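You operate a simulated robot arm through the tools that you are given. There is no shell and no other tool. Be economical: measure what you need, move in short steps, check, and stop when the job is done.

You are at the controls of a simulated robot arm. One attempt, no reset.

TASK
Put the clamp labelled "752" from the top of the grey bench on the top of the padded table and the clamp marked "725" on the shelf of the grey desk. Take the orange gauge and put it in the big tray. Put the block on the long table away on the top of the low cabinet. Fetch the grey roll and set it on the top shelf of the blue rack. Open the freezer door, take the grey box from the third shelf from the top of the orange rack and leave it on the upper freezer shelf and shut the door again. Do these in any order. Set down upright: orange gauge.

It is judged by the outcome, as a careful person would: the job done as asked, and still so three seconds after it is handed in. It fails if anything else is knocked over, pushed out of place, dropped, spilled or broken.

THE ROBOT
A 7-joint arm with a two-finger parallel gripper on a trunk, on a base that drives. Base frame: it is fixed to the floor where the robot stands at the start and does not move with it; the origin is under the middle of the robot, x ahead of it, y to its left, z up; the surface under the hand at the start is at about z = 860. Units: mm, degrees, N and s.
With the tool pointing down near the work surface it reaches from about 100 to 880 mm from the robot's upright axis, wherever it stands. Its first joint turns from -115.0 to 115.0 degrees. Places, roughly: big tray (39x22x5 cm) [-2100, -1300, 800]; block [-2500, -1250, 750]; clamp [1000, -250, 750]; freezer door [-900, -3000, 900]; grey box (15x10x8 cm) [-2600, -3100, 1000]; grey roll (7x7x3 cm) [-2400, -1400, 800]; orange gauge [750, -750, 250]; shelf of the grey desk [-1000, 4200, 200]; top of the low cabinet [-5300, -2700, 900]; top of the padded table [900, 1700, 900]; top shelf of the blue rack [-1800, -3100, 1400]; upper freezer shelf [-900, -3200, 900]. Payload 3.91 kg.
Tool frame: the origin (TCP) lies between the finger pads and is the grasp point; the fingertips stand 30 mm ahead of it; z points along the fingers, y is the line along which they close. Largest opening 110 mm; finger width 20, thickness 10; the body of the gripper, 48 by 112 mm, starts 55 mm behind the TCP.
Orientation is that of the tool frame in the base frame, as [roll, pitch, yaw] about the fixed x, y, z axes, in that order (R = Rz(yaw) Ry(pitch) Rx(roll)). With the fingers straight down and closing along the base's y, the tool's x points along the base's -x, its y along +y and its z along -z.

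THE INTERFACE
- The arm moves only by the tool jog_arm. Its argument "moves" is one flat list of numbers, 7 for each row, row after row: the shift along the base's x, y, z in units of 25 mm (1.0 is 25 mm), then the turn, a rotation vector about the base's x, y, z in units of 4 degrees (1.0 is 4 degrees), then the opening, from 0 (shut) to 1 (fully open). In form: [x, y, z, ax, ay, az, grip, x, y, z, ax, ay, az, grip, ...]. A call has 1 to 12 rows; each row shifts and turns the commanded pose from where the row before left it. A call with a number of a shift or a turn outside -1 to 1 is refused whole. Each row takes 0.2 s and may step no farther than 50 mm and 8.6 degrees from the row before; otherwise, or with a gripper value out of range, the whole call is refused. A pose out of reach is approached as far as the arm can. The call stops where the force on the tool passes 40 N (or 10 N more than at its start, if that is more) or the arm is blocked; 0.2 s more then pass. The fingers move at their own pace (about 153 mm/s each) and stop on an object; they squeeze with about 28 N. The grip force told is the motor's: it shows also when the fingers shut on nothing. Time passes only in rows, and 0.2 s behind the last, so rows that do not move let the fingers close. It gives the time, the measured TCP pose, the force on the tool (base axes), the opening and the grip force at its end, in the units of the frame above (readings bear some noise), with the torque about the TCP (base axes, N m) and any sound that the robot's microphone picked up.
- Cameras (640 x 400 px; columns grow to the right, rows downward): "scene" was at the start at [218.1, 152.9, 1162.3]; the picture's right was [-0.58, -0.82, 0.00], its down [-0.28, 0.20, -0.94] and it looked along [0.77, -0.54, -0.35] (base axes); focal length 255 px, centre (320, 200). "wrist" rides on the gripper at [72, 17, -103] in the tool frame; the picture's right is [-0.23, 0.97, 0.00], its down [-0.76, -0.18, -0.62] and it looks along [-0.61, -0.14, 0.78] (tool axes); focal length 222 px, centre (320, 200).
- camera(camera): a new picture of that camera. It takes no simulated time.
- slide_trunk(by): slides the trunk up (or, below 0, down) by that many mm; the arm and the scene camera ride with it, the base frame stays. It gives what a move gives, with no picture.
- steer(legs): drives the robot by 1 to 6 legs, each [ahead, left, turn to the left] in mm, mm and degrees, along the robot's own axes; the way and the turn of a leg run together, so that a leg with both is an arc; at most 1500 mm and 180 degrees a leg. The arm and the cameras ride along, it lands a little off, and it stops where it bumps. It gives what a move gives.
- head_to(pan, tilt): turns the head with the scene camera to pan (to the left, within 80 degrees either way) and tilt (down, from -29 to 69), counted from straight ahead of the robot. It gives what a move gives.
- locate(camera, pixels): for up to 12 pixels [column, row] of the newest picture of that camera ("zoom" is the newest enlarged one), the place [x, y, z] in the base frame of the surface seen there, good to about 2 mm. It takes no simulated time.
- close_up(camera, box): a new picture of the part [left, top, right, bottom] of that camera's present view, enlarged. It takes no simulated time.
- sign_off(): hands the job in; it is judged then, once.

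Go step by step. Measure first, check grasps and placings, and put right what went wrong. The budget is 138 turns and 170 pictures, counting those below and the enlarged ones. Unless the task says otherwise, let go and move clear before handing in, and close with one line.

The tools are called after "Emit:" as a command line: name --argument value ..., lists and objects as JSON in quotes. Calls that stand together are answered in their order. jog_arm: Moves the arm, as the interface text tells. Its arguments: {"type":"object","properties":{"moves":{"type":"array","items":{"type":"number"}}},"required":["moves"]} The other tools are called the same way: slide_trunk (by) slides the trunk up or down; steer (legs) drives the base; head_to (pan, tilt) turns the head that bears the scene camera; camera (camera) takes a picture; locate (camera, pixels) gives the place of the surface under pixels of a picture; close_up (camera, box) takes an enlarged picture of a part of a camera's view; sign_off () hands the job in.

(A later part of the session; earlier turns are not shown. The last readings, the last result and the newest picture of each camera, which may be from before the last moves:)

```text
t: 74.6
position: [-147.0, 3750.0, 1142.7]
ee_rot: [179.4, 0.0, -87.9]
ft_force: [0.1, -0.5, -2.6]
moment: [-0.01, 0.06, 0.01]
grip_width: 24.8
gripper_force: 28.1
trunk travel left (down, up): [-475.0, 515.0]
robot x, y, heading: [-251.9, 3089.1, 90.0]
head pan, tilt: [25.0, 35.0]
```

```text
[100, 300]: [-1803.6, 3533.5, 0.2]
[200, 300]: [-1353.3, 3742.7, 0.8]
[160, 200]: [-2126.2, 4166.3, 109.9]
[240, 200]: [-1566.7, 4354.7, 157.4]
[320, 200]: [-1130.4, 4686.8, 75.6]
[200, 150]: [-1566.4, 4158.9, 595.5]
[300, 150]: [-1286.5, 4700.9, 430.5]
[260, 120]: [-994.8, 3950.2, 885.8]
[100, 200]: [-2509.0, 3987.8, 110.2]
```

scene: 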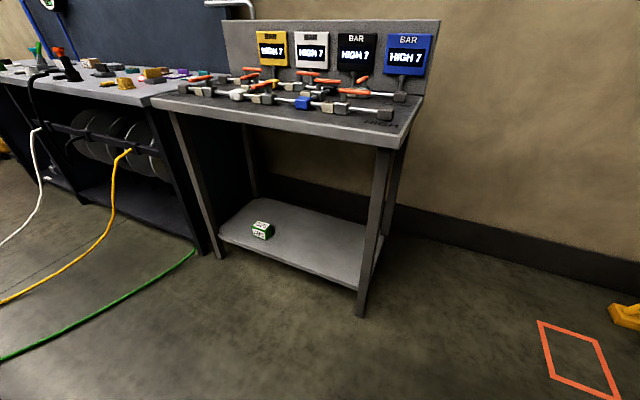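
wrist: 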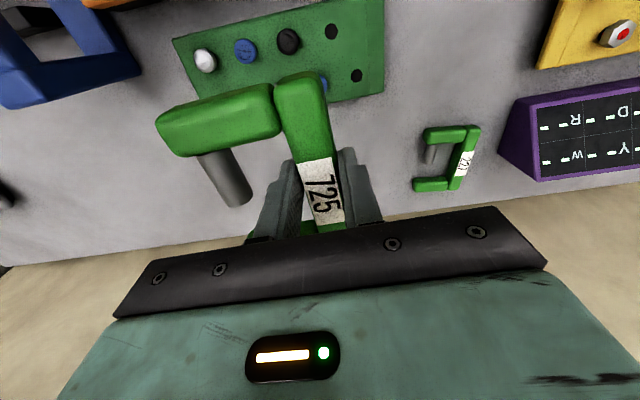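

The grey desk with a shelf carrying a small green-white box at (262,230) is in view. I measure its shelf and underside.

Emit:
locate --camera "scene" --pixels '[[222, 235], [357, 285], [300, 245], [330, 240], [300, 265], [270, 210], [365, 310], [255, 238], [270, 238], [262, 222], [380, 145], [300, 215]]'

```text
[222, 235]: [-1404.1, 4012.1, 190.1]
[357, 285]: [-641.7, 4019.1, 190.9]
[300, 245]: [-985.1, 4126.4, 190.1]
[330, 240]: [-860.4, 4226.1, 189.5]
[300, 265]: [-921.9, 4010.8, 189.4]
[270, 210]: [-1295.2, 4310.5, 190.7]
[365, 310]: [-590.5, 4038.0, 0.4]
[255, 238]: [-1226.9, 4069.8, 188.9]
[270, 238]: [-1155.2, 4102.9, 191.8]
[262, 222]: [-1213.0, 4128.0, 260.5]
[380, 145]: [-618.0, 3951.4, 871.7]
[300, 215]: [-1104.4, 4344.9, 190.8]
```

The shelf spans x −1400…−640, y 4000…4450 at z 190, desktop underside near 850. I check the ladder's footprint beside me before manoeuvring.

Emit:
head_to --pan 80 --tilt 45

Emit:
camera --camera "scene"

Emit:
locate --camera "scene" --pixels '[[100, 300], [200, 300], [300, 300], [100, 200], [200, 200], [300, 200], [400, 200]]'

```text
t: 75.8
position: [-147.9, 3749.4, 1141.8]
ee_rot: [179.6, 0.1, -88.0]
ft_force: [0.0, 0.9, -2.4]
moment: [-0.06, 0.02, 0.0]
grip_width: 24.9
gripper_force: 28.0
trunk travel left (down, up): [-475.0, 515.0]
robot x, y, heading: [-250.5, 3089.3, 89.8]
head pan, tilt: [80.0, 45.0]
```

```text
132 pictures are left
```

scene: 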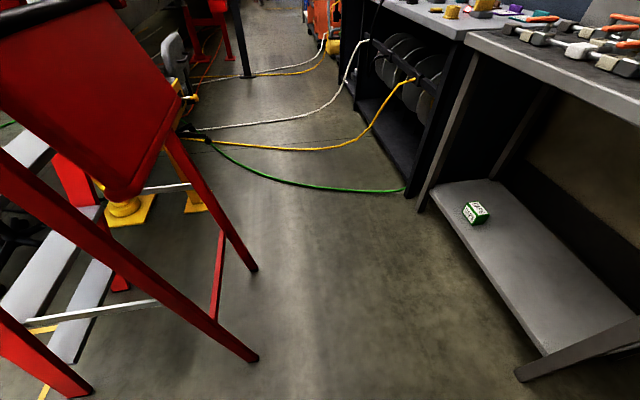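

```text
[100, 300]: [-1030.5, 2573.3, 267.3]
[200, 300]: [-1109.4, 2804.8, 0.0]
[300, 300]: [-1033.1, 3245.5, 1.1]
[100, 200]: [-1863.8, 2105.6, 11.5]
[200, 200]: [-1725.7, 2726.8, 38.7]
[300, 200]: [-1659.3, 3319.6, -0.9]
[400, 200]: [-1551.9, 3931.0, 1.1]
```

Ladder's nearest leg is about (−820,3020). I'll lower the trunk and extend the arm low here (clear of the desk), then drive in at an angle.

Emit:
slide_trunk --by -470

Emit:
jog_arm --moves '[-1, 1, -1, 0, 0, 0, 0, -1, 1, -1, 0, 0, 0, 0, -1, 1, -1, 0, 0, 0, 0, -1, 1, -1, 0, 0, 0, 0, 0, 1, -1, 0, 0, 0, 0, 0, 1, -1, 0, 0, 0, 0, 0, 0.8, -1, 0, 0, 0, 0, 0, 0, -1, 0, 0, 0, 0, 0, 0, -1, 0, 0, 0, 0, 0, 0, -1, 0, 0, 0, 0, 0, 0, -1, 0, 0, 0, 0, 0, 0, -1, 0, 0, 0, 0]'

Emit:
head_to --pan 0 --tilt 20

Emit:
camera --camera "scene"

```text
refused: -470 is not a number from -400 to 400
```

```text
t: 78.4
position: [-247.8, 3919.3, 841.4]
ee_rot: [179.5, 0.1, -88.0]
ft_force: [-0.7, -0.6, -2.0]
moment: [-0.03, 0.08, -0.01]
grip_width: 24.6
gripper_force: 28.3
trunk travel left (down, up): [-475.0, 515.0]
robot x, y, heading: [-251.3, 3085.0, 90.2]
head pan, tilt: [80.0, 45.0]
```

```text
t: 80.0
position: [-247.1, 3919.9, 843.1]
ee_rot: [179.5, 0.0, -88.1]
ft_force: [0.0, 0.2, -2.5]
moment: [-0.04, 0.05, 0.01]
grip_width: 24.5
gripper_force: 28.0
trunk travel left (down, up): [-475.0, 515.0]
robot x, y, heading: [-249.1, 3092.2, 90.0]
head pan, tilt: [0.0, 20.0]
```

```text
131 pictures are left
```

scene: 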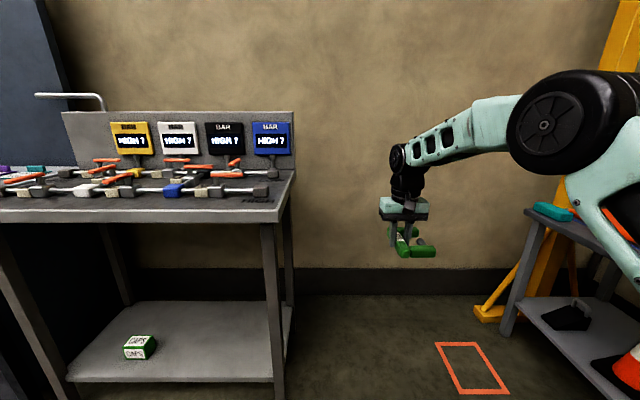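

The arm is nicely stretched with a low forearm. I locate the elbow height, then lower the trunk in two steps.

Emit:
locate --camera "scene" --pixels '[[545, 80], [545, 125], [398, 155], [480, 110], [420, 135]]'

Emit:
slide_trunk --by -395

Emit:
slide_trunk --by -75

Emit:
jog_arm --moves '[0, 0, -1, 0, 0, 0, 0, 0, 0, -1, 0, 0, 0, 0, 0, 0, -1, 0, 0, 0, 0, 0, 0, -0.8, 0, 0, 0, 0]'

Emit:
camera --camera "scene"

```text
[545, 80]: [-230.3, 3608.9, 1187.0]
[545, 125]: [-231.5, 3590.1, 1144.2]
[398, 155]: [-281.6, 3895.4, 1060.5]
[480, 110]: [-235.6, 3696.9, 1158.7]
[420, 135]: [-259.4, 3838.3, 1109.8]
```

```text
t: 83.8
position: [-247.7, 3918.4, 447.8]
ee_rot: [179.5, 0.1, -87.9]
ft_force: [0.0, 0.0, -3.4]
moment: [-0.04, 0.03, -0.01]
grip_width: 24.6
gripper_force: 27.7
trunk travel left (down, up): [-80.0, 910.0]
robot x, y, heading: [-247.3, 3085.2, 90.0]
head pan, tilt: [0.0, 20.0]
```

```text
t: 84.9
position: [-246.7, 3920.7, 372.6]
ee_rot: [179.4, 0.1, -87.9]
ft_force: [0.4, 0.5, -2.8]
moment: [-0.01, 0.06, 0.01]
grip_width: 24.6
gripper_force: 28.3
trunk travel left (down, up): [-5.0, 985.0]
robot x, y, heading: [-254.1, 3086.0, 90.0]
head pan, tilt: [0.0, 20.0]
```

```text
t: 85.9
position: [-248.4, 3921.5, 278.0]
ee_rot: [179.4, 0.1, -88.0]
ft_force: [0.1, -0.4, -3.3]
moment: [-0.03, 0.04, 0.02]
grip_width: 24.5
gripper_force: 28.3
trunk travel left (down, up): [-5.0, 985.0]
robot x, y, heading: [-253.2, 3087.2, 90.3]
head pan, tilt: [0.0, 20.0]
```

```text
130 pictures are left
```

scene: 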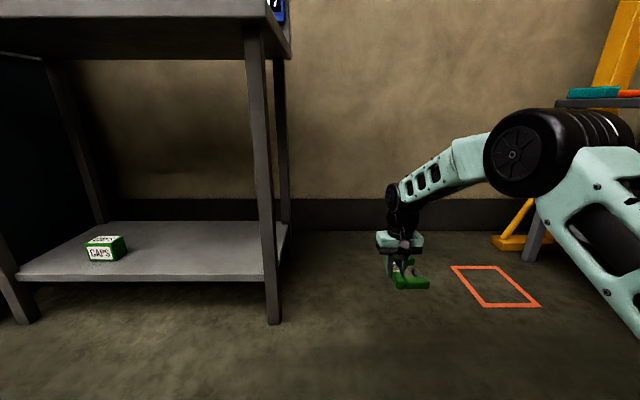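

Everything hangs below desk height. I shift left, turn left 28°, and check before driving in.

Emit:
steer --legs '[[0, 150, 0], [0, 0, 28]]'

Emit:
camera --camera "scene"

Emit:
camera --camera "wrist"

```text
t: 88.7
position: [-792.9, 3822.4, 278.3]
ee_rot: [179.5, 0.2, -59.8]
ft_force: [-0.4, -0.8, -2.7]
moment: [-0.07, 0.05, 0.02]
grip_width: 24.6
gripper_force: 28.1
trunk travel left (down, up): [-5.0, 985.0]
robot x, y, heading: [-400.4, 3084.7, 118.0]
head pan, tilt: [0.0, 20.0]
```

```text
129 pictures are left
```

scene: 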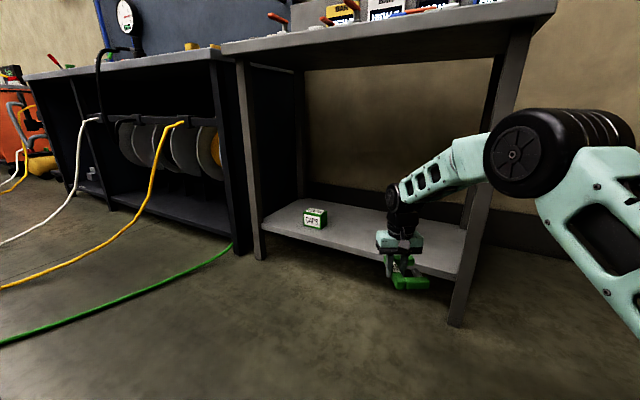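

```text
128 pictures are left
```

wrist: 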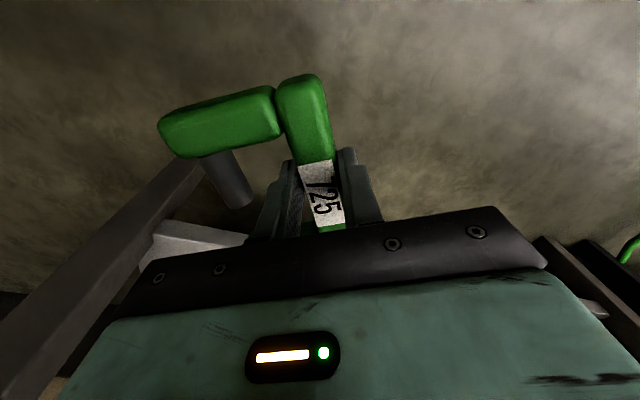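

Clear corridor between the legs. I drive ahead 320 mm.

Emit:
steer --legs '[[320, 0, 0]]'

Emit:
camera --camera "scene"

Emit:
camera --camera "wrist"

```text
t: 90.8
position: [-943.4, 4103.2, 278.0]
ee_rot: [179.5, 0.0, -59.8]
ft_force: [-0.3, -0.3, -3.2]
moment: [-0.06, 0.07, -0.01]
grip_width: 24.8
gripper_force: 28.0
trunk travel left (down, up): [-5.0, 985.0]
robot x, y, heading: [-551.7, 3372.2, 118.2]
head pan, tilt: [0.0, 20.0]
```

```text
127 pictures are left
```

scene: 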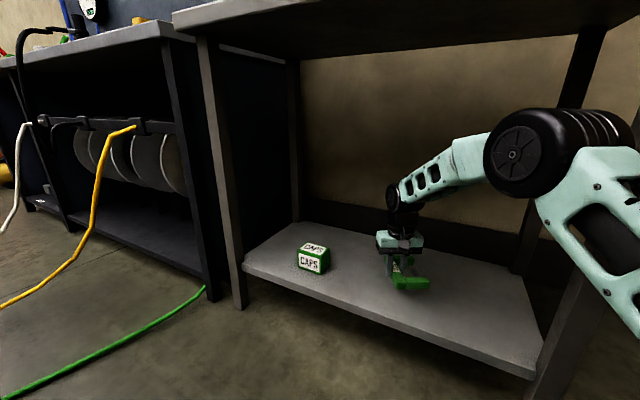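

```text
126 pictures are left
```

wrist: 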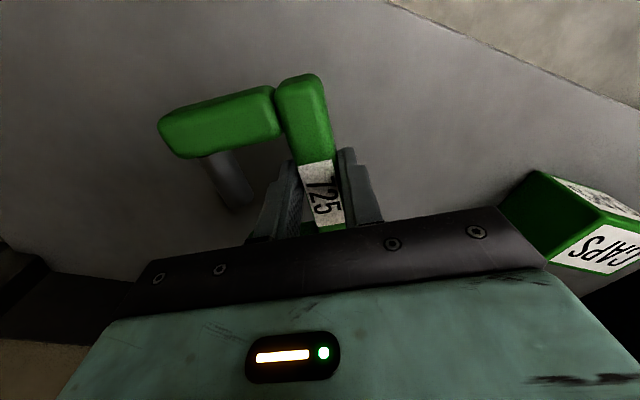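

The clamp is fully above the shelf, away from the CAPS box. I lower it to contact.

Emit:
jog_arm --moves '[0, 0, -1, 0, 0, 0, 0, 0, 0, -0.9, 0, 0, 0, 0, 0, 0, -0.15, 0, 0, 0, 0, 0, 0, -0.1, 0, 0, 0, 0]'

```text
t: 91.8
position: [-944.0, 4103.2, 224.4]
ee_rot: [179.6, 0.2, -59.7]
ft_force: [0.1, -1.8, 1.7]
moment: [0.36, -0.11, -0.08]
grip_width: 24.3
gripper_force: 27.4
trunk travel left (down, up): [-5.0, 985.0]
robot x, y, heading: [-552.4, 3367.8, 118.1]
head pan, tilt: [0.0, 20.0]
```

The shelf is starting to bear the clamp. I open part way, rise, and look.

Emit:
jog_arm --moves '[0, 0, 0, 0, 0, 0, 0.42, 0, 0, 0, 0, 0, 0, 0.42, 0, 0, 1, 0, 0, 0, 0.42, 0, 0, 1, 0, 0, 0, 0.42, 0, 0, 1, 0, 0, 0, 0.42]'

Emit:
steer --legs '[[-330, 0, 0]]'

Emit:
camera --camera "scene"

```text
t: 93.0
position: [-944.5, 4103.6, 299.5]
ee_rot: [179.6, 0.1, -59.9]
ft_force: [0.3, -0.4, 1.0]
moment: [0.0, 0.0, -0.02]
grip_width: 46.4
gripper_force: 0.1
trunk travel left (down, up): [-5.0, 985.0]
robot x, y, heading: [-554.8, 3367.0, 118.2]
head pan, tilt: [0.0, 20.0]
```

```text
t: 95.2
position: [-787.5, 3812.9, 299.1]
ee_rot: [179.5, 0.1, -59.8]
ft_force: [0.6, 0.4, 0.3]
moment: [-0.01, -0.02, -0.01]
grip_width: 46.2
gripper_force: 0.1
trunk travel left (down, up): [-5.0, 985.0]
robot x, y, heading: [-396.6, 3080.2, 118.1]
head pan, tilt: [0.0, 20.0]
```

```text
125 pictures are left
```

scene: 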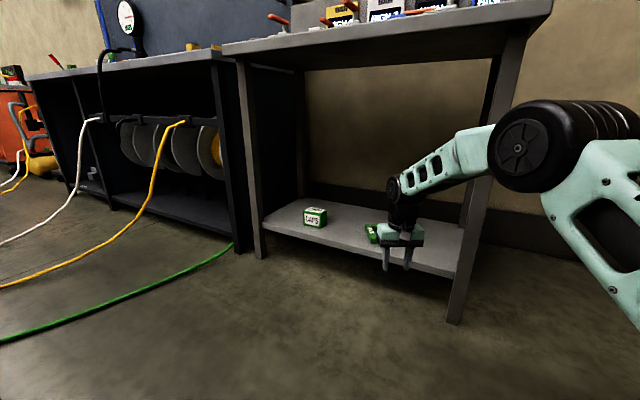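

725 lies on the shelf at (372,233). I retract the arm, then drive back toward the bench for the gauge.

Emit:
jog_arm --moves '[0.47, -0.88, 1, 0, 0, 0, 0.42, 0.47, -0.88, 1, 0, 0, 0, 0.42, 0.47, -0.88, 1, 0, 0, 0, 0.42, 0.47, -0.88, 1, 0, 0, 0, 0.42, 0.47, -0.88, 0, 0, 0, 0, 0.42, 0.47, -0.88, 0, 0, 0, 0, 0.42, 0.47, -0.88, 0, 0, 0, 0, 0.42, 0.47, -0.88, 0, 0, 0, 0, 0.42]'

Emit:
steer --legs '[[0, 0, -28], [0, -100, 0], [-1500, 0, 0], [-1500, 0, 0], [-650, 0, 0], [0, 0, -90]]'

Emit:
head_to --pan 0 --tilt 20

Emit:
camera --camera "scene"

```text
t: 97.0
position: [-692.3, 3636.9, 399.0]
ee_rot: [179.5, 0.1, -59.8]
ft_force: [0.0, 0.1, -0.1]
moment: [0.04, -0.01, 0.01]
grip_width: 46.1
gripper_force: 0.0
trunk travel left (down, up): [-5.0, 985.0]
robot x, y, heading: [-398.1, 3077.6, 118.5]
head pan, tilt: [0.0, 20.0]
```

```text
t: 120.6
position: [317.8, -571.6, 399.3]
ee_rot: [179.5, 0.1, -177.8]
ft_force: [0.1, 0.3, -0.2]
moment: [0.02, -0.02, 0.0]
grip_width: 46.4
gripper_force: 0.0
trunk travel left (down, up): [-5.0, 985.0]
robot x, y, heading: [-313.9, -571.1, 0.4]
head pan, tilt: [0.0, 20.0]
```

```text
t: 121.2
position: [317.9, -572.6, 399.2]
ee_rot: [179.5, 0.1, -177.8]
ft_force: [0.3, -0.2, -0.3]
moment: [-0.01, -0.03, 0.0]
grip_width: 45.9
gripper_force: 0.2
trunk travel left (down, up): [-5.0, 985.0]
robot x, y, heading: [-316.8, -574.2, 0.4]
head pan, tilt: [0.0, 20.0]
```

```text
124 pictures are left
```

scene: 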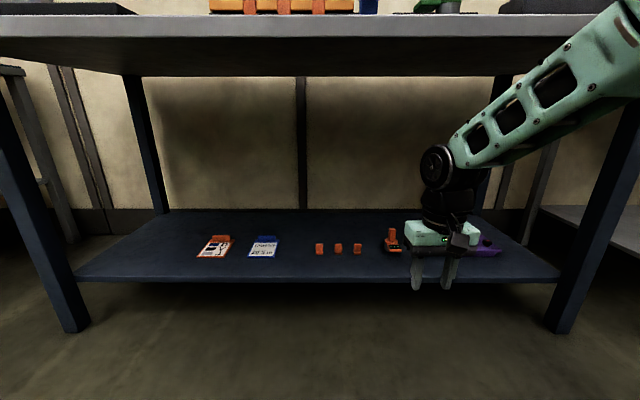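

The gauge is at (391,240). I enlarge and measure it.

Emit:
close_up --camera "scene" --box '[365, 215, 429, 255]'

Emit:
locate --camera "zoom" --pixels '[[210, 150], [250, 160], [300, 170], [260, 240], [290, 300], [340, 330], [240, 300]]'

Emit:
camera --camera "wrist"

```text
10.00 times, centred on (397, 235) of scene
```

zoom: 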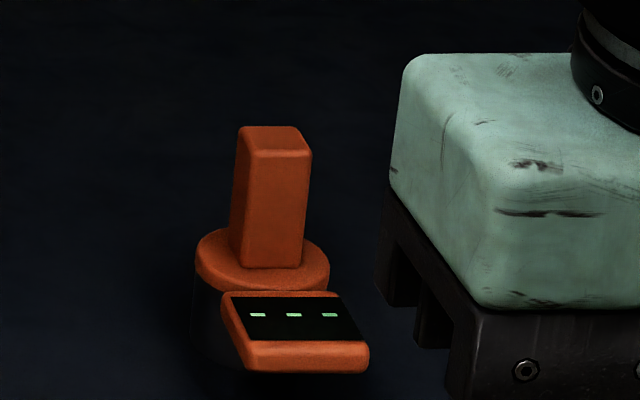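

```text
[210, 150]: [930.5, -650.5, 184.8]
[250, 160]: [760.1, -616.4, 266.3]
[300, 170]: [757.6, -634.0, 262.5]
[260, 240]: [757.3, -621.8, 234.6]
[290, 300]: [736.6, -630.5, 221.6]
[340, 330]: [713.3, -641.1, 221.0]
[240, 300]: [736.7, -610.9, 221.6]
```

```text
122 pictures are left
```

wrist: 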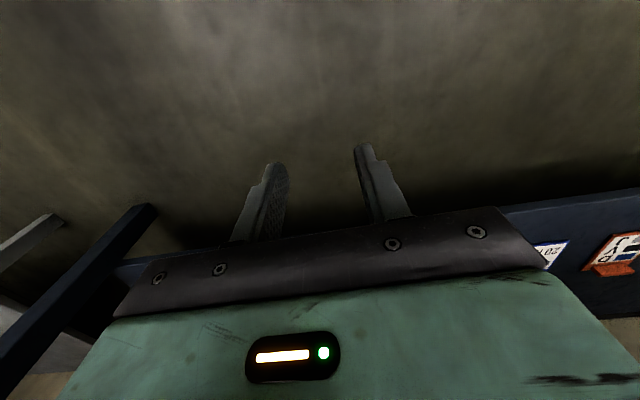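

The handle block spans y −612…−637, z 230–270 at x≈757–785. I extend the arm (elbow stays before the bench), then drive in.

Emit:
jog_arm --moves '[1, -0.9, 0, 0, 0, -0.5, 0.7, 1, -0.9, 0, 0, 0, 0, 0.7, 1, 0, 0, 0, 0, 0, 0.7, 1, 0, -1, 0, 0, 0, 0.7, 1, 0, -0.5, 0, 0, 0, 0.7, 1, 0, 0, 0, 0, 0, 0.7, 1, 0, 0, 0, 0, 0, 0.7, 0.8, 0, 0, 0, 0, 0, 0.7]'

Emit:
steer --legs '[[190, 0, 0]]'

Emit:
camera --camera "wrist"

Emit:
camera --camera "scene"

```text
t: 123.0
position: [512.5, -616.2, 361.4]
ee_rot: [179.5, 0.1, -179.8]
ft_force: [1.2, 0.6, -0.3]
moment: [-0.02, -0.02, 0.01]
grip_width: 77.0
gripper_force: 0.1
trunk travel left (down, up): [-5.0, 985.0]
robot x, y, heading: [-314.8, -570.8, 0.2]
head pan, tilt: [0.0, 20.0]
```

```text
t: 124.5
position: [701.8, -616.0, 362.9]
ee_rot: [179.4, 0.1, -179.8]
ft_force: [0.0, 0.1, -0.7]
moment: [-0.01, 0.0, -0.04]
grip_width: 77.1
gripper_force: 0.0
trunk travel left (down, up): [-5.0, 985.0]
robot x, y, heading: [-124.3, -568.1, 0.4]
head pan, tilt: [0.0, 20.0]
```

```text
121 pictures are left
```

wrist: 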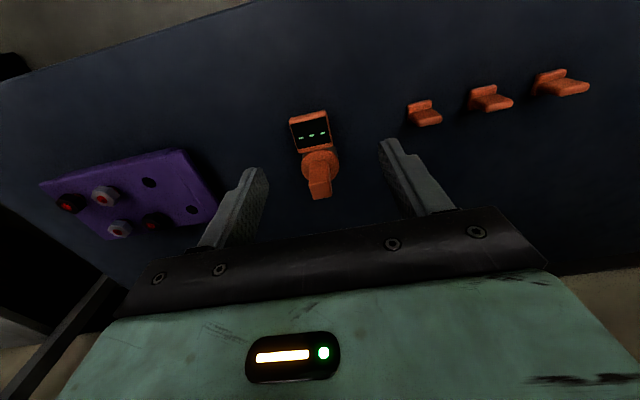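

```text
120 pictures are left
```

scene: 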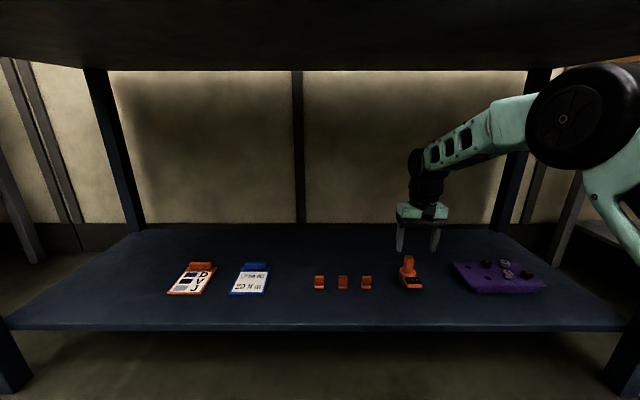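

The gauge handle is at (319,180) in the wrist view. I enlarge and locate its top.

Emit:
close_up --camera "wrist" --box '[272, 105, 368, 205]'

Emit:
locate --camera "wrist" --pixels '[[311, 195], [320, 196], [329, 194], [314, 168], [326, 167], [319, 180], [338, 160]]'

```text
4.00 times, centred on (320, 155) of wrist
```

zoom: 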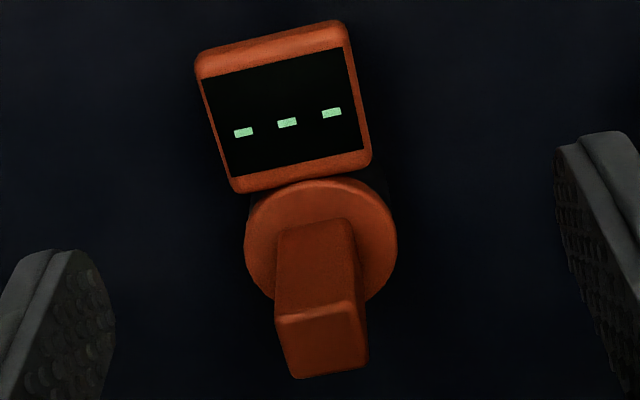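

```text
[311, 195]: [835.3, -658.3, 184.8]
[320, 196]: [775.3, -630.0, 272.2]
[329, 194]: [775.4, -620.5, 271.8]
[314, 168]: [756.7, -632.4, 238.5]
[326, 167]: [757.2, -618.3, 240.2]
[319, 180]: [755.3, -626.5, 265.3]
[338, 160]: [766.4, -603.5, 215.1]
```

The handle's top is at (766,−626,272). I move over, descend to TCP z≈267, and grip.

Emit:
jog_arm --moves '[1, -0.4, 0, 0, 0, 0, 0.6, 1, 0, 0, 0, 0, 0, 0.6, 0.56, 0, -1, 0, 0, 0, 0.6, 0, 0, -1, 0, 0, 0, 0.6, 0, 0, -1, 0, 0, 0, 0.6, 0, 0, -0.82, 0, 0, 0, 0.6, 0, 0, 0, 0, 0, 0, 0.6]'

Emit:
camera --camera "wrist"

Emit:
jog_arm --moves '[0, 0, 0, 0, 0, 0, 0, 0, 0, 0, 0, 0, 0, 0, 0, 0, 0, 0, 0, 0, 0]'

```text
t: 126.1
position: [766.7, -624.7, 265.2]
ee_rot: [179.6, 0.1, -179.8]
ft_force: [-0.6, 0.4, 0.0]
moment: [-0.01, 0.03, 0.01]
grip_width: 65.9
gripper_force: 0.0
trunk travel left (down, up): [-5.0, 985.0]
robot x, y, heading: [-125.9, -566.6, 0.5]
head pan, tilt: [0.0, 20.0]
```

```text
118 pictures are left
```

wrist: 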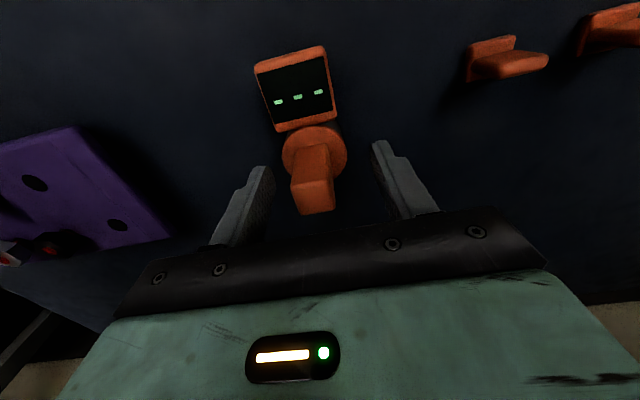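

```text
t: 126.9
position: [765.7, -624.4, 265.7]
ee_rot: [179.6, 0.2, -179.8]
ft_force: [-0.1, -3.2, 1.3]
moment: [-0.35, -0.01, 0.04]
grip_width: 23.0
gripper_force: 28.1
trunk travel left (down, up): [-5.0, 985.0]
robot x, y, heading: [-127.6, -567.9, 0.5]
head pan, tilt: [0.0, 20.0]
```

Grip 23 mm on the handle. I lift, back off and verify.

Emit:
jog_arm --moves '[0, 0, 0.5, 0, 0, 0, 0, 0, 0, 1, 0, 0, 0, 0, 0, 0, 1, 0, 0, 0, 0, 0, 0, 1, 0, 0, 0, 0, 0, 0, 1, 0, 0, 0, 0]'

Emit:
steer --legs '[[-500, 0, 0]]'

Emit:
camera --camera "wrist"

Emit:
camera --camera "scene"

```text
t: 128.1
position: [767.2, -626.1, 378.5]
ee_rot: [179.5, 0.0, -179.8]
ft_force: [0.2, 0.1, -5.2]
moment: [0.0, 0.05, -0.01]
grip_width: 22.8
gripper_force: 27.6
trunk travel left (down, up): [-5.0, 985.0]
robot x, y, heading: [-123.9, -568.5, 0.2]
head pan, tilt: [0.0, 20.0]
```

```text
t: 131.1
position: [264.6, -627.8, 378.8]
ee_rot: [179.5, 0.2, -179.8]
ft_force: [0.7, -1.0, -5.3]
moment: [0.01, -0.05, 0.0]
grip_width: 22.7
gripper_force: 27.7
trunk travel left (down, up): [-5.0, 985.0]
robot x, y, heading: [-627.5, -573.9, 0.2]
head pan, tilt: [0.0, 20.0]
```

```text
117 pictures are left
```

wrist: 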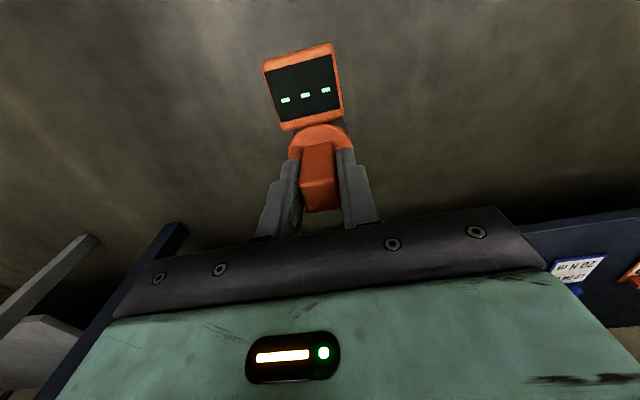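

```text
116 pictures are left
```

scene: 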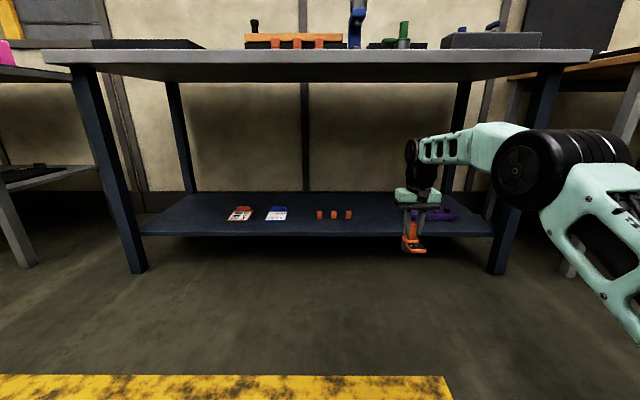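

The gauge hangs upright (bottom 81 mm below TCP). I raise the trunk, retract the arm, and look to the left.

Emit:
slide_trunk --by 400

Emit:
slide_trunk --by 100

Emit:
jog_arm --moves '[-1, 0.3, 1, 0, 0, 0, 0, -1, 0.3, 1, 0, 0, 0, 0, -1, 0.3, 1, 0, 0, 0, 0, -1, 0.3, 1, 0, 0, 0, 0, -1, 0.3, 1, 0, 0, 0, 0, -1, 0.3, 1, 0, 0, 0, 0, -1, 0.3, 1, 0, 0, 0, 0, -1, 0, 0, 0, 0, 0, 0, -1, 0, 0, 0, 0, 0, 0, -1, 0, 0, 0, 0, 0, 0]'

Emit:
head_to --pan 80 --tilt 25

Emit:
camera --camera "scene"

Emit:
head_to --pan -80 --tilt 25

Emit:
camera --camera "scene"

```text
t: 134.9
position: [265.3, -627.5, 778.7]
ee_rot: [179.6, 0.0, -179.9]
ft_force: [0.3, 0.9, -4.3]
moment: [0.01, -0.04, 0.01]
grip_width: 22.8
gripper_force: 27.9
trunk travel left (down, up): [-405.0, 585.0]
robot x, y, heading: [-626.3, -577.1, 0.4]
head pan, tilt: [0.0, 20.0]
```

```text
t: 136.2
position: [265.1, -628.5, 878.8]
ee_rot: [179.4, 0.0, -179.8]
ft_force: [0.1, 0.2, -5.5]
moment: [0.02, -0.01, -0.01]
grip_width: 23.0
gripper_force: 27.6
trunk travel left (down, up): [-505.0, 485.0]
robot x, y, heading: [-627.3, -573.4, 0.2]
head pan, tilt: [0.0, 20.0]
```

```text
t: 138.4
position: [14.9, -574.8, 1053.8]
ee_rot: [179.6, 0.0, -179.9]
ft_force: [0.5, 0.2, -5.4]
moment: [-0.01, -0.01, -0.03]
grip_width: 22.9
gripper_force: 28.2
trunk travel left (down, up): [-505.0, 485.0]
robot x, y, heading: [-630.0, -574.2, 0.1]
head pan, tilt: [0.0, 20.0]
```

```text
t: 140.0
position: [15.2, -575.0, 1053.8]
ee_rot: [179.5, 0.1, -179.7]
ft_force: [0.1, -1.3, -4.5]
moment: [0.0, -0.03, 0.01]
grip_width: 22.7
gripper_force: 27.9
trunk travel left (down, up): [-505.0, 485.0]
robot x, y, heading: [-626.4, -572.4, 0.4]
head pan, tilt: [80.0, 25.0]
```

```text
115 pictures are left
```

scene: 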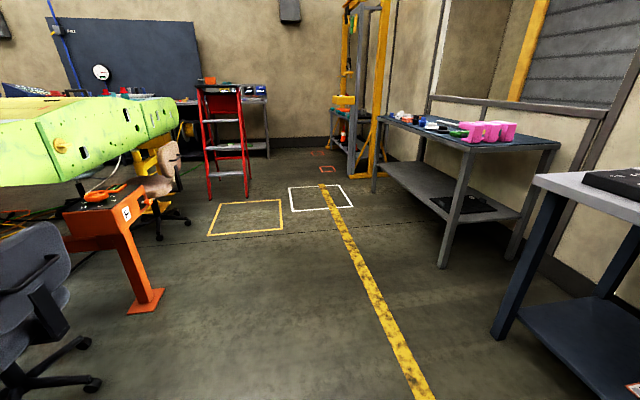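

```text
t: 142.4
position: [13.8, -576.1, 1054.5]
ee_rot: [179.5, 0.1, -179.8]
ft_force: [-0.6, 0.7, -5.0]
moment: [0.01, -0.01, -0.04]
grip_width: 22.6
gripper_force: 27.8
trunk travel left (down, up): [-505.0, 485.0]
robot x, y, heading: [-625.5, -574.7, 0.3]
head pan, tilt: [-80.0, 25.0]
```

```text
114 pictures are left
```

scene: 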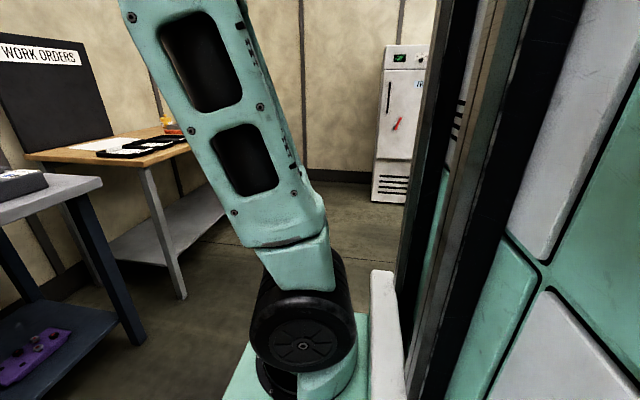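

The right side is clear floor. I turn right 90° and look on.

Emit:
steer --legs '[[0, 0, -90]]'

Emit:
head_to --pan -20 --tilt 20

Emit:
camera --camera "scene"

Emit:
head_to --pan -75 --tilt 20

Emit:
camera --camera "scene"

```text
t: 146.7
position: [-642.9, -1215.8, 1054.0]
ee_rot: [179.5, 0.1, 89.0]
ft_force: [-0.1, -0.3, -4.9]
moment: [-0.04, -0.02, 0.01]
grip_width: 22.9
gripper_force: 28.1
trunk travel left (down, up): [-505.0, 485.0]
robot x, y, heading: [-627.5, -573.2, -90.8]
head pan, tilt: [-80.0, 25.0]
```

```text
t: 148.0
position: [-642.3, -1214.3, 1053.4]
ee_rot: [179.6, 0.1, 89.0]
ft_force: [0.6, 0.3, -5.6]
moment: [-0.03, -0.02, -0.04]
grip_width: 23.1
gripper_force: 27.9
trunk travel left (down, up): [-505.0, 485.0]
robot x, y, heading: [-626.4, -575.3, -91.0]
head pan, tilt: [-20.0, 20.0]
```

```text
113 pictures are left
```

scene: 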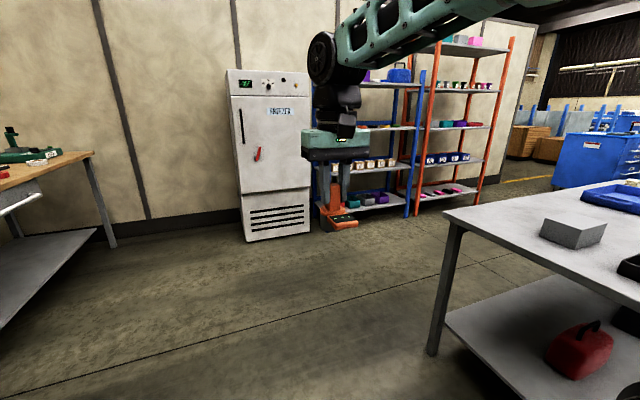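

```text
t: 149.2
position: [-642.0, -1215.5, 1054.1]
ee_rot: [179.5, 0.0, 89.0]
ft_force: [0.7, -0.5, -5.2]
moment: [-0.03, 0.0, 0.01]
grip_width: 23.0
gripper_force: 27.8
trunk travel left (down, up): [-505.0, 485.0]
robot x, y, heading: [-627.8, -571.4, -91.0]
head pan, tilt: [-75.0, 20.0]
```

```text
112 pictures are left
```

scene: 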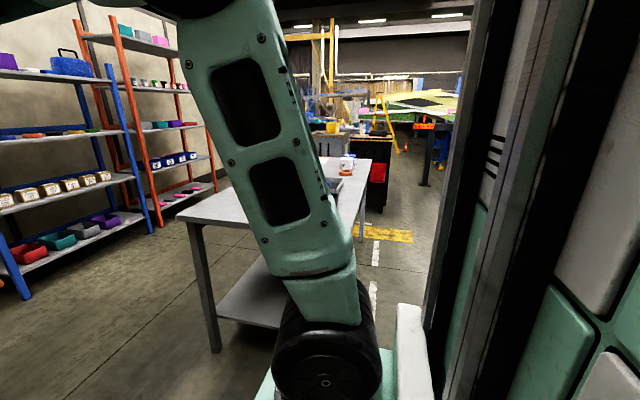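

The freezer, blue rack, orange rack and long table are in view. I pan to the long table and measure.

Emit:
head_to --pan -45 --tilt 25

Emit:
camera --camera "scene"

Emit:
locate --camera "scene" --pixels '[[210, 185], [300, 200], [400, 180], [350, 160], [280, 240], [450, 150], [500, 250], [150, 330], [350, 300]]'

```text
t: 150.2
position: [-643.3, -1214.9, 1054.4]
ee_rot: [179.5, 0.1, 89.1]
ft_force: [1.1, -0.3, -5.2]
moment: [0.01, 0.01, 0.0]
grip_width: 22.6
gripper_force: 28.0
trunk travel left (down, up): [-505.0, 485.0]
robot x, y, heading: [-626.8, -574.8, -90.8]
head pan, tilt: [-45.0, 25.0]
```

```text
111 pictures are left
```

scene: 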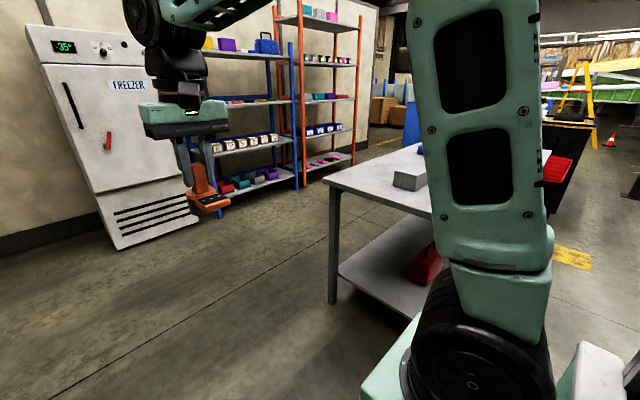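

```text
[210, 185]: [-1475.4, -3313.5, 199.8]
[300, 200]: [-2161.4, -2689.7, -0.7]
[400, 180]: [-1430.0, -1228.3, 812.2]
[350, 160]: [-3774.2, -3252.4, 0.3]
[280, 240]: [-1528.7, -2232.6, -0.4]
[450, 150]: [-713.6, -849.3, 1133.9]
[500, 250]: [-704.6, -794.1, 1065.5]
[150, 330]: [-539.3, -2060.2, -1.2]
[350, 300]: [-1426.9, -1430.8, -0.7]
```

The long table's near corner is about x=−1350; I go round into the aisle on its south side and look.

Emit:
steer --legs '[[1450, 0, 0], [0, 0, -90], [700, 0, 0]]'

Emit:
head_to --pan -35 --tilt 25

Emit:
camera --camera "scene"

Emit:
head_to --pan 40 --tilt 15

Emit:
camera --camera "scene"

```text
t: 164.7
position: [-1997.5, -1988.8, 1054.8]
ee_rot: [179.5, 0.0, -1.5]
ft_force: [-0.1, -0.6, -4.8]
moment: [-0.04, -0.04, -0.03]
grip_width: 22.9
gripper_force: 28.5
trunk travel left (down, up): [-505.0, 485.0]
robot x, y, heading: [-1359.2, -2005.5, 178.8]
head pan, tilt: [-45.0, 25.0]
```

```text
t: 165.4
position: [-1997.0, -1989.5, 1054.1]
ee_rot: [179.7, 0.0, -1.4]
ft_force: [0.0, -0.1, -5.2]
moment: [0.01, 0.0, -0.03]
grip_width: 22.9
gripper_force: 28.1
trunk travel left (down, up): [-505.0, 485.0]
robot x, y, heading: [-1355.3, -2013.4, 178.6]
head pan, tilt: [-35.0, 25.0]
```

```text
110 pictures are left
```

scene: 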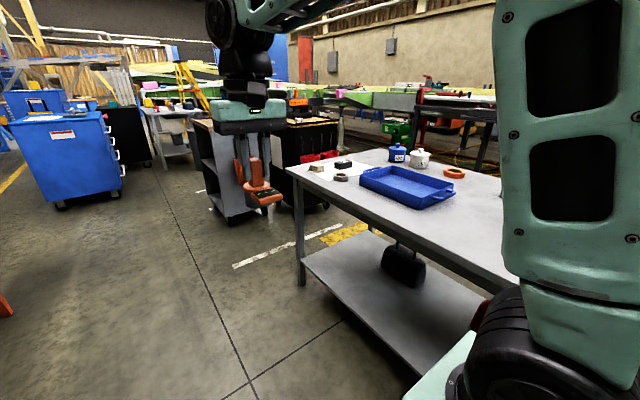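

```text
t: 166.9
position: [-1997.8, -1988.5, 1052.9]
ee_rot: [179.6, 0.0, -1.4]
ft_force: [0.1, -0.4, -4.7]
moment: [0.01, -0.01, 0.0]
grip_width: 23.0
gripper_force: 27.6
trunk travel left (down, up): [-505.0, 485.0]
robot x, y, heading: [-1354.3, -2005.8, 178.7]
head pan, tilt: [40.0, 15.0]
```

```text
109 pictures are left
```

scene: 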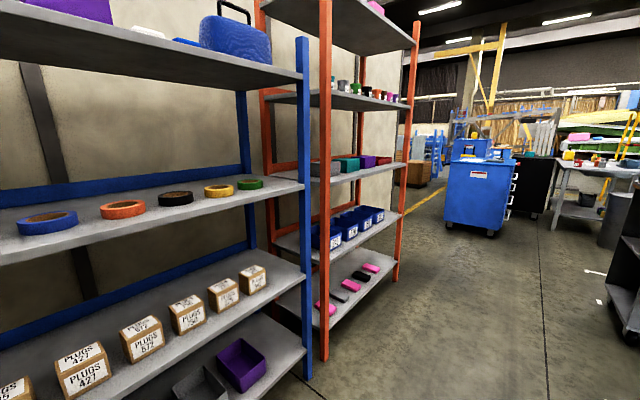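

The big blue tray sits on the long table, with the grey roll and block at its far end. I drive ahead and turn to face the table.

Emit:
steer --legs '[[750, 0, 0], [0, 0, -88.7]]'

Emit:
head_to --pan 0 --tilt 40

Emit:
camera --camera "scene"

Emit:
camera --camera "wrist"

```text
t: 174.7
position: [-2105.1, -1349.0, 1054.1]
ee_rot: [179.6, 0.0, -90.2]
ft_force: [0.1, 0.0, -4.9]
moment: [0.0, -0.04, 0.03]
grip_width: 22.9
gripper_force: 28.2
trunk travel left (down, up): [-505.0, 485.0]
robot x, y, heading: [-2114.1, -1989.2, 89.6]
head pan, tilt: [40.0, 15.0]
```

```text
t: 175.8
position: [-2105.8, -1348.5, 1053.3]
ee_rot: [179.5, 0.1, -90.2]
ft_force: [-0.4, 0.4, -5.0]
moment: [0.0, -0.01, 0.0]
grip_width: 22.6
gripper_force: 28.4
trunk travel left (down, up): [-505.0, 485.0]
robot x, y, heading: [-2110.6, -1988.2, 89.7]
head pan, tilt: [0.0, 40.0]
```

```text
108 pictures are left
```

scene: 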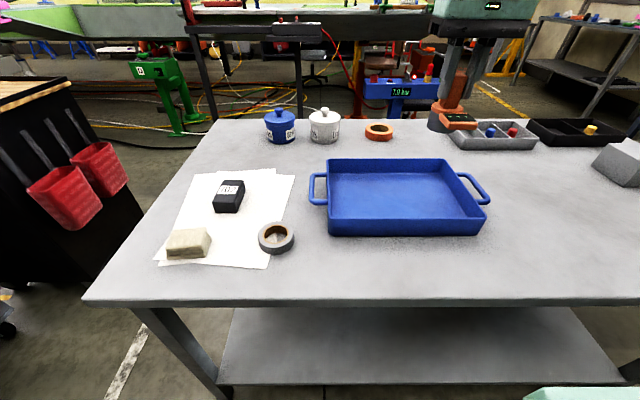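

```text
107 pictures are left
```

wrist: 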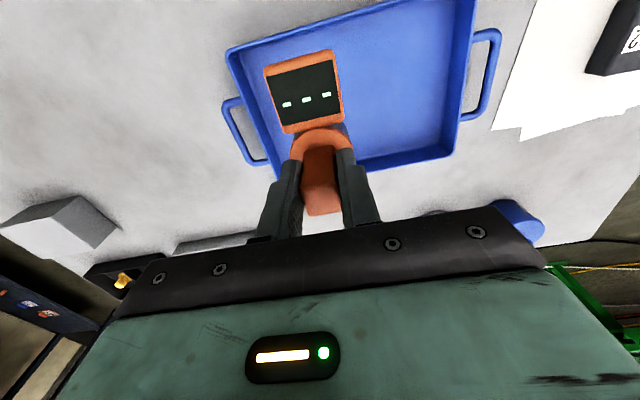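

I measure the tray, roll, and both block-like objects at (188,243) and (228,195).

Emit:
locate --camera "scene" --pixels '[[188, 240], [228, 192], [275, 238], [264, 228], [288, 240], [400, 190], [335, 215], [470, 215], [350, 175], [440, 175], [330, 235], [276, 248]]'

Emit:
close_up --camera "scene" --box '[150, 165, 310, 275]'

```text
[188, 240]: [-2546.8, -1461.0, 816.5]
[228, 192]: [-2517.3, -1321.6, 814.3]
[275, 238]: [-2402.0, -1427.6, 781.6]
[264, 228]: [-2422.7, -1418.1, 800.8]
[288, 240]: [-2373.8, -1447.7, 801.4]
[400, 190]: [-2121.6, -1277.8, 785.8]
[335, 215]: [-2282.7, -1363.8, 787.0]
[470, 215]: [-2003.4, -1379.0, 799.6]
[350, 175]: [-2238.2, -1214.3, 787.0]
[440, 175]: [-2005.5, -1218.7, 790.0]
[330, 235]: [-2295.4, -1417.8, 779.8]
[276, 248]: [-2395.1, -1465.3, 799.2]
```

```text
3.64 times, centred on (230, 220) of scene
```

zoom: 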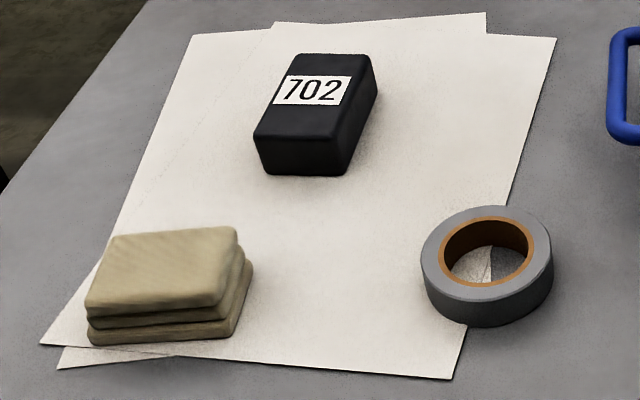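

The cream thing is a folded cloth; the block is the black "702". I set the gauge in the tray at about (−2130,−1285).

Emit:
jog_arm --moves '[-0.5, 1, -1, 0, 0, 0, 0, -0.5, 1, -1, 0, 0, 0, 0, 0, 0.5, -1, 0, 0, 0, 0, 0, 0, -1, 0, 0, 0, 0, 0, 0, -1, 0, 0, 0, 0, 0, 0, -1, 0, 0, 0, 0, 0, 0, -0.8, 0, 0, 0, 0]'

Emit:
camera --camera "scene"

Emit:
jog_arm --moves '[0, 0, -0.3, 0, 0, 0, 0, 0, 0, -0.15, 0, 0, 0, 0]'

```text
t: 177.4
position: [-2130.4, -1285.8, 883.8]
ee_rot: [179.5, 0.0, -90.2]
ft_force: [0.7, 0.4, -5.4]
moment: [0.04, -0.04, -0.01]
grip_width: 23.0
gripper_force: 27.7
trunk travel left (down, up): [-505.0, 485.0]
robot x, y, heading: [-2113.5, -1994.1, 89.5]
head pan, tilt: [0.0, 40.0]
```

```text
105 pictures are left
```

scene: 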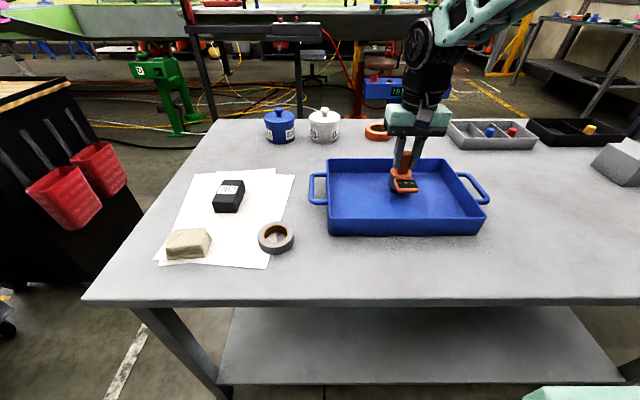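

```text
t: 178.0
position: [-2129.7, -1285.9, 872.6]
ee_rot: [179.6, 0.0, -90.2]
ft_force: [-0.4, 1.0, -5.1]
moment: [-0.01, -0.01, 0.01]
grip_width: 23.0
gripper_force: 28.4
trunk travel left (down, up): [-505.0, 485.0]
robot x, y, heading: [-2110.8, -1990.6, 89.8]
head pan, tilt: [0.0, 40.0]
```

Still hanging freely; I lower further in tiny steps until it bears.

Emit:
jog_arm --moves '[0, 0, -0.12, 0, 0, 0, 0, 0, 0, -0.1, 0, 0, 0, 0]'

```text
t: 178.6
position: [-2129.9, -1286.5, 866.7]
ee_rot: [179.5, 0.1, -90.2]
ft_force: [0.6, -0.6, -4.3]
moment: [0.04, -0.03, 0.02]
grip_width: 22.8
gripper_force: 28.1
trunk travel left (down, up): [-505.0, 485.0]
robot x, y, heading: [-2114.3, -1993.3, 89.6]
head pan, tilt: [0.0, 40.0]
```

Emit:
jog_arm --moves '[0, 0, -0.08, 0, 0, 0, 0, 0, 0, -0.04, 0, 0, 0, 0]'

Emit:
close_up --camera "scene" --box '[360, 130, 460, 230]'

Emit:
locate --camera "zoom" --pixels '[[320, 300], [320, 330], [200, 250], [420, 250]]'

```text
t: 179.2
position: [-2130.9, -1286.0, 867.4]
ee_rot: [179.5, 0.3, -90.2]
ft_force: [-0.5, -2.7, 24.3]
moment: [-0.2, -0.63, -0.05]
grip_width: 23.2
gripper_force: 27.8
trunk travel left (down, up): [-505.0, 485.0]
robot x, y, heading: [-2110.0, -1988.3, 89.6]
head pan, tilt: [0.0, 40.0]
```

```text
4.00 times, centred on (410, 180) of scene
```

zoom: 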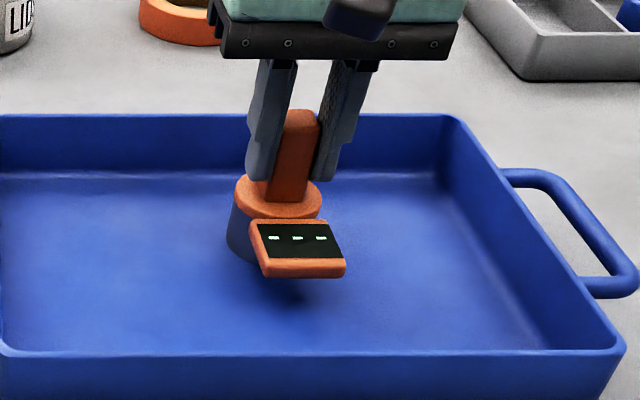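

```text
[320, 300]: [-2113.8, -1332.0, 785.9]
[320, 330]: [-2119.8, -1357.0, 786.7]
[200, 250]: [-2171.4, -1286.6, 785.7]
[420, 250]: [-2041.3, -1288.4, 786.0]
```

Contact made (24 N up), gauge upright in the tray. I release, rise and check.

Emit:
jog_arm --moves '[0, 0, 0.04, 0, 0, 0, 0, 0, 0, 0, 0, 0, 0, 0.55, 0, 0, 0, 0, 0, 0, 0.55, 0, 0, 1, 0, 0, 0, 0.55, 0, 0, 1, 0, 0, 0, 0.55, 0, 0, 1, 0, 0, 0, 0.55, 0, 0, 1, 0, 0, 0, 0.55, 0, 0, 1, 0, 0, 0, 0.55]'

Emit:
close_up --camera "scene" --box '[300, 100, 520, 240]'

```text
t: 181.0
position: [-2130.6, -1286.1, 990.1]
ee_rot: [179.5, 0.0, -90.2]
ft_force: [0.6, -0.1, 0.1]
moment: [-0.02, -0.02, 0.01]
grip_width: 60.5
gripper_force: 0.2
trunk travel left (down, up): [-505.0, 485.0]
robot x, y, heading: [-2112.9, -1991.6, 89.6]
head pan, tilt: [0.0, 40.0]
```

```text
2.86 times, centred on (410, 170) of scene
```

zoom: 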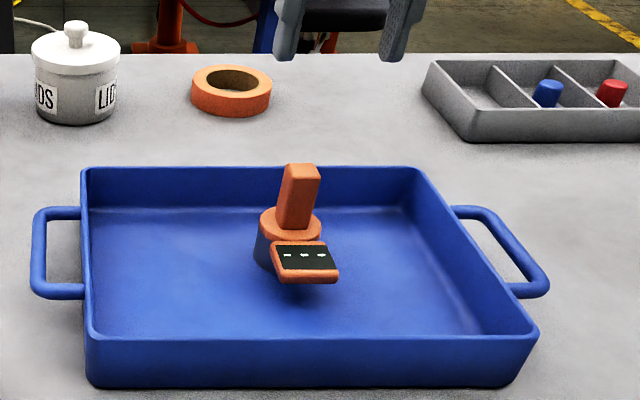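

The gauge stands upright in the tray. Next the grey roll: I move above it and look with the wrist camera.

Emit:
jog_arm --moves '[-1, -0.55, 0, 0, 0, 0, 1, -1, -0.55, 0, 0, 0, 0, 1, -1, -0.55, 0, 0, 0, 0, 1, -1, -0.55, 0, 0, 0, 0, 1, -1, -0.55, 0, 0, 0, 0, 1, -1, -0.55, 0, 0, 0, 0, 1, -1, -0.55, 0, 0, 0, 0, 1, -1, -0.55, 0, 0, 0, 0, 1, -1, -0.55, 0, 0, 0, 0, 1, -1, -0.55, 0, 0, 0, 0, 1, -0.6, -0.66, -1, 0, 0, 0, 1]'

Emit:
camera --camera "wrist"

```text
t: 183.4
position: [-2396.5, -1441.0, 965.4]
ee_rot: [179.8, 0.1, -90.2]
ft_force: [-0.8, -0.7, 0.8]
moment: [0.0, -0.01, -0.01]
grip_width: 110.0
gripper_force: 0.0
trunk travel left (down, up): [-505.0, 485.0]
robot x, y, heading: [-2110.6, -1989.6, 89.9]
head pan, tilt: [0.0, 40.0]
```

```text
102 pictures are left
```

wrist: 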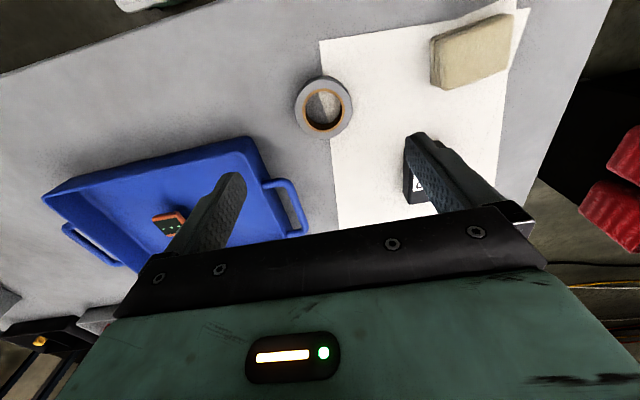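

Emit:
locate --camera "wrist" --pixels '[[302, 105], [347, 108], [323, 82], [326, 130], [340, 88], [308, 125], [296, 106], [352, 112], [412, 192], [300, 190]]'

Emit:
close_up --camera "wrist" --box '[275, 65, 371, 150]'

```text
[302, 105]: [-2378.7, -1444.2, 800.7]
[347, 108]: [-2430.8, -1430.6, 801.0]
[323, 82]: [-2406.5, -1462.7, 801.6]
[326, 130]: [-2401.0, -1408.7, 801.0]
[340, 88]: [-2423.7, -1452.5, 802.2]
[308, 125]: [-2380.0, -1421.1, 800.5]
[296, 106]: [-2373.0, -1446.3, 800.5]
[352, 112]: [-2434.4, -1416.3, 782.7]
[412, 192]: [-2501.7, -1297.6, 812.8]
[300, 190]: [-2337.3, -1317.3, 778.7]
```

```text
4.71 times, centred on (323, 108) of wrist
```

zoom: 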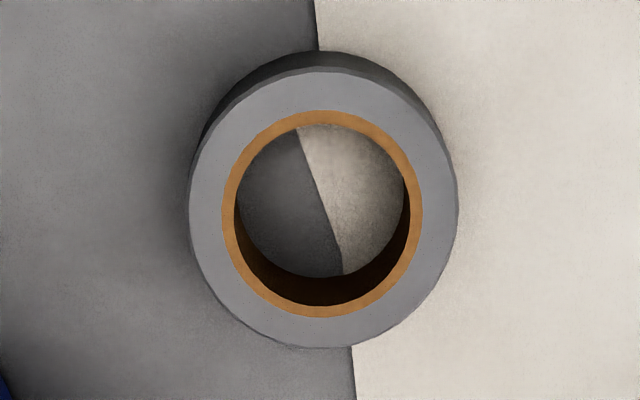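

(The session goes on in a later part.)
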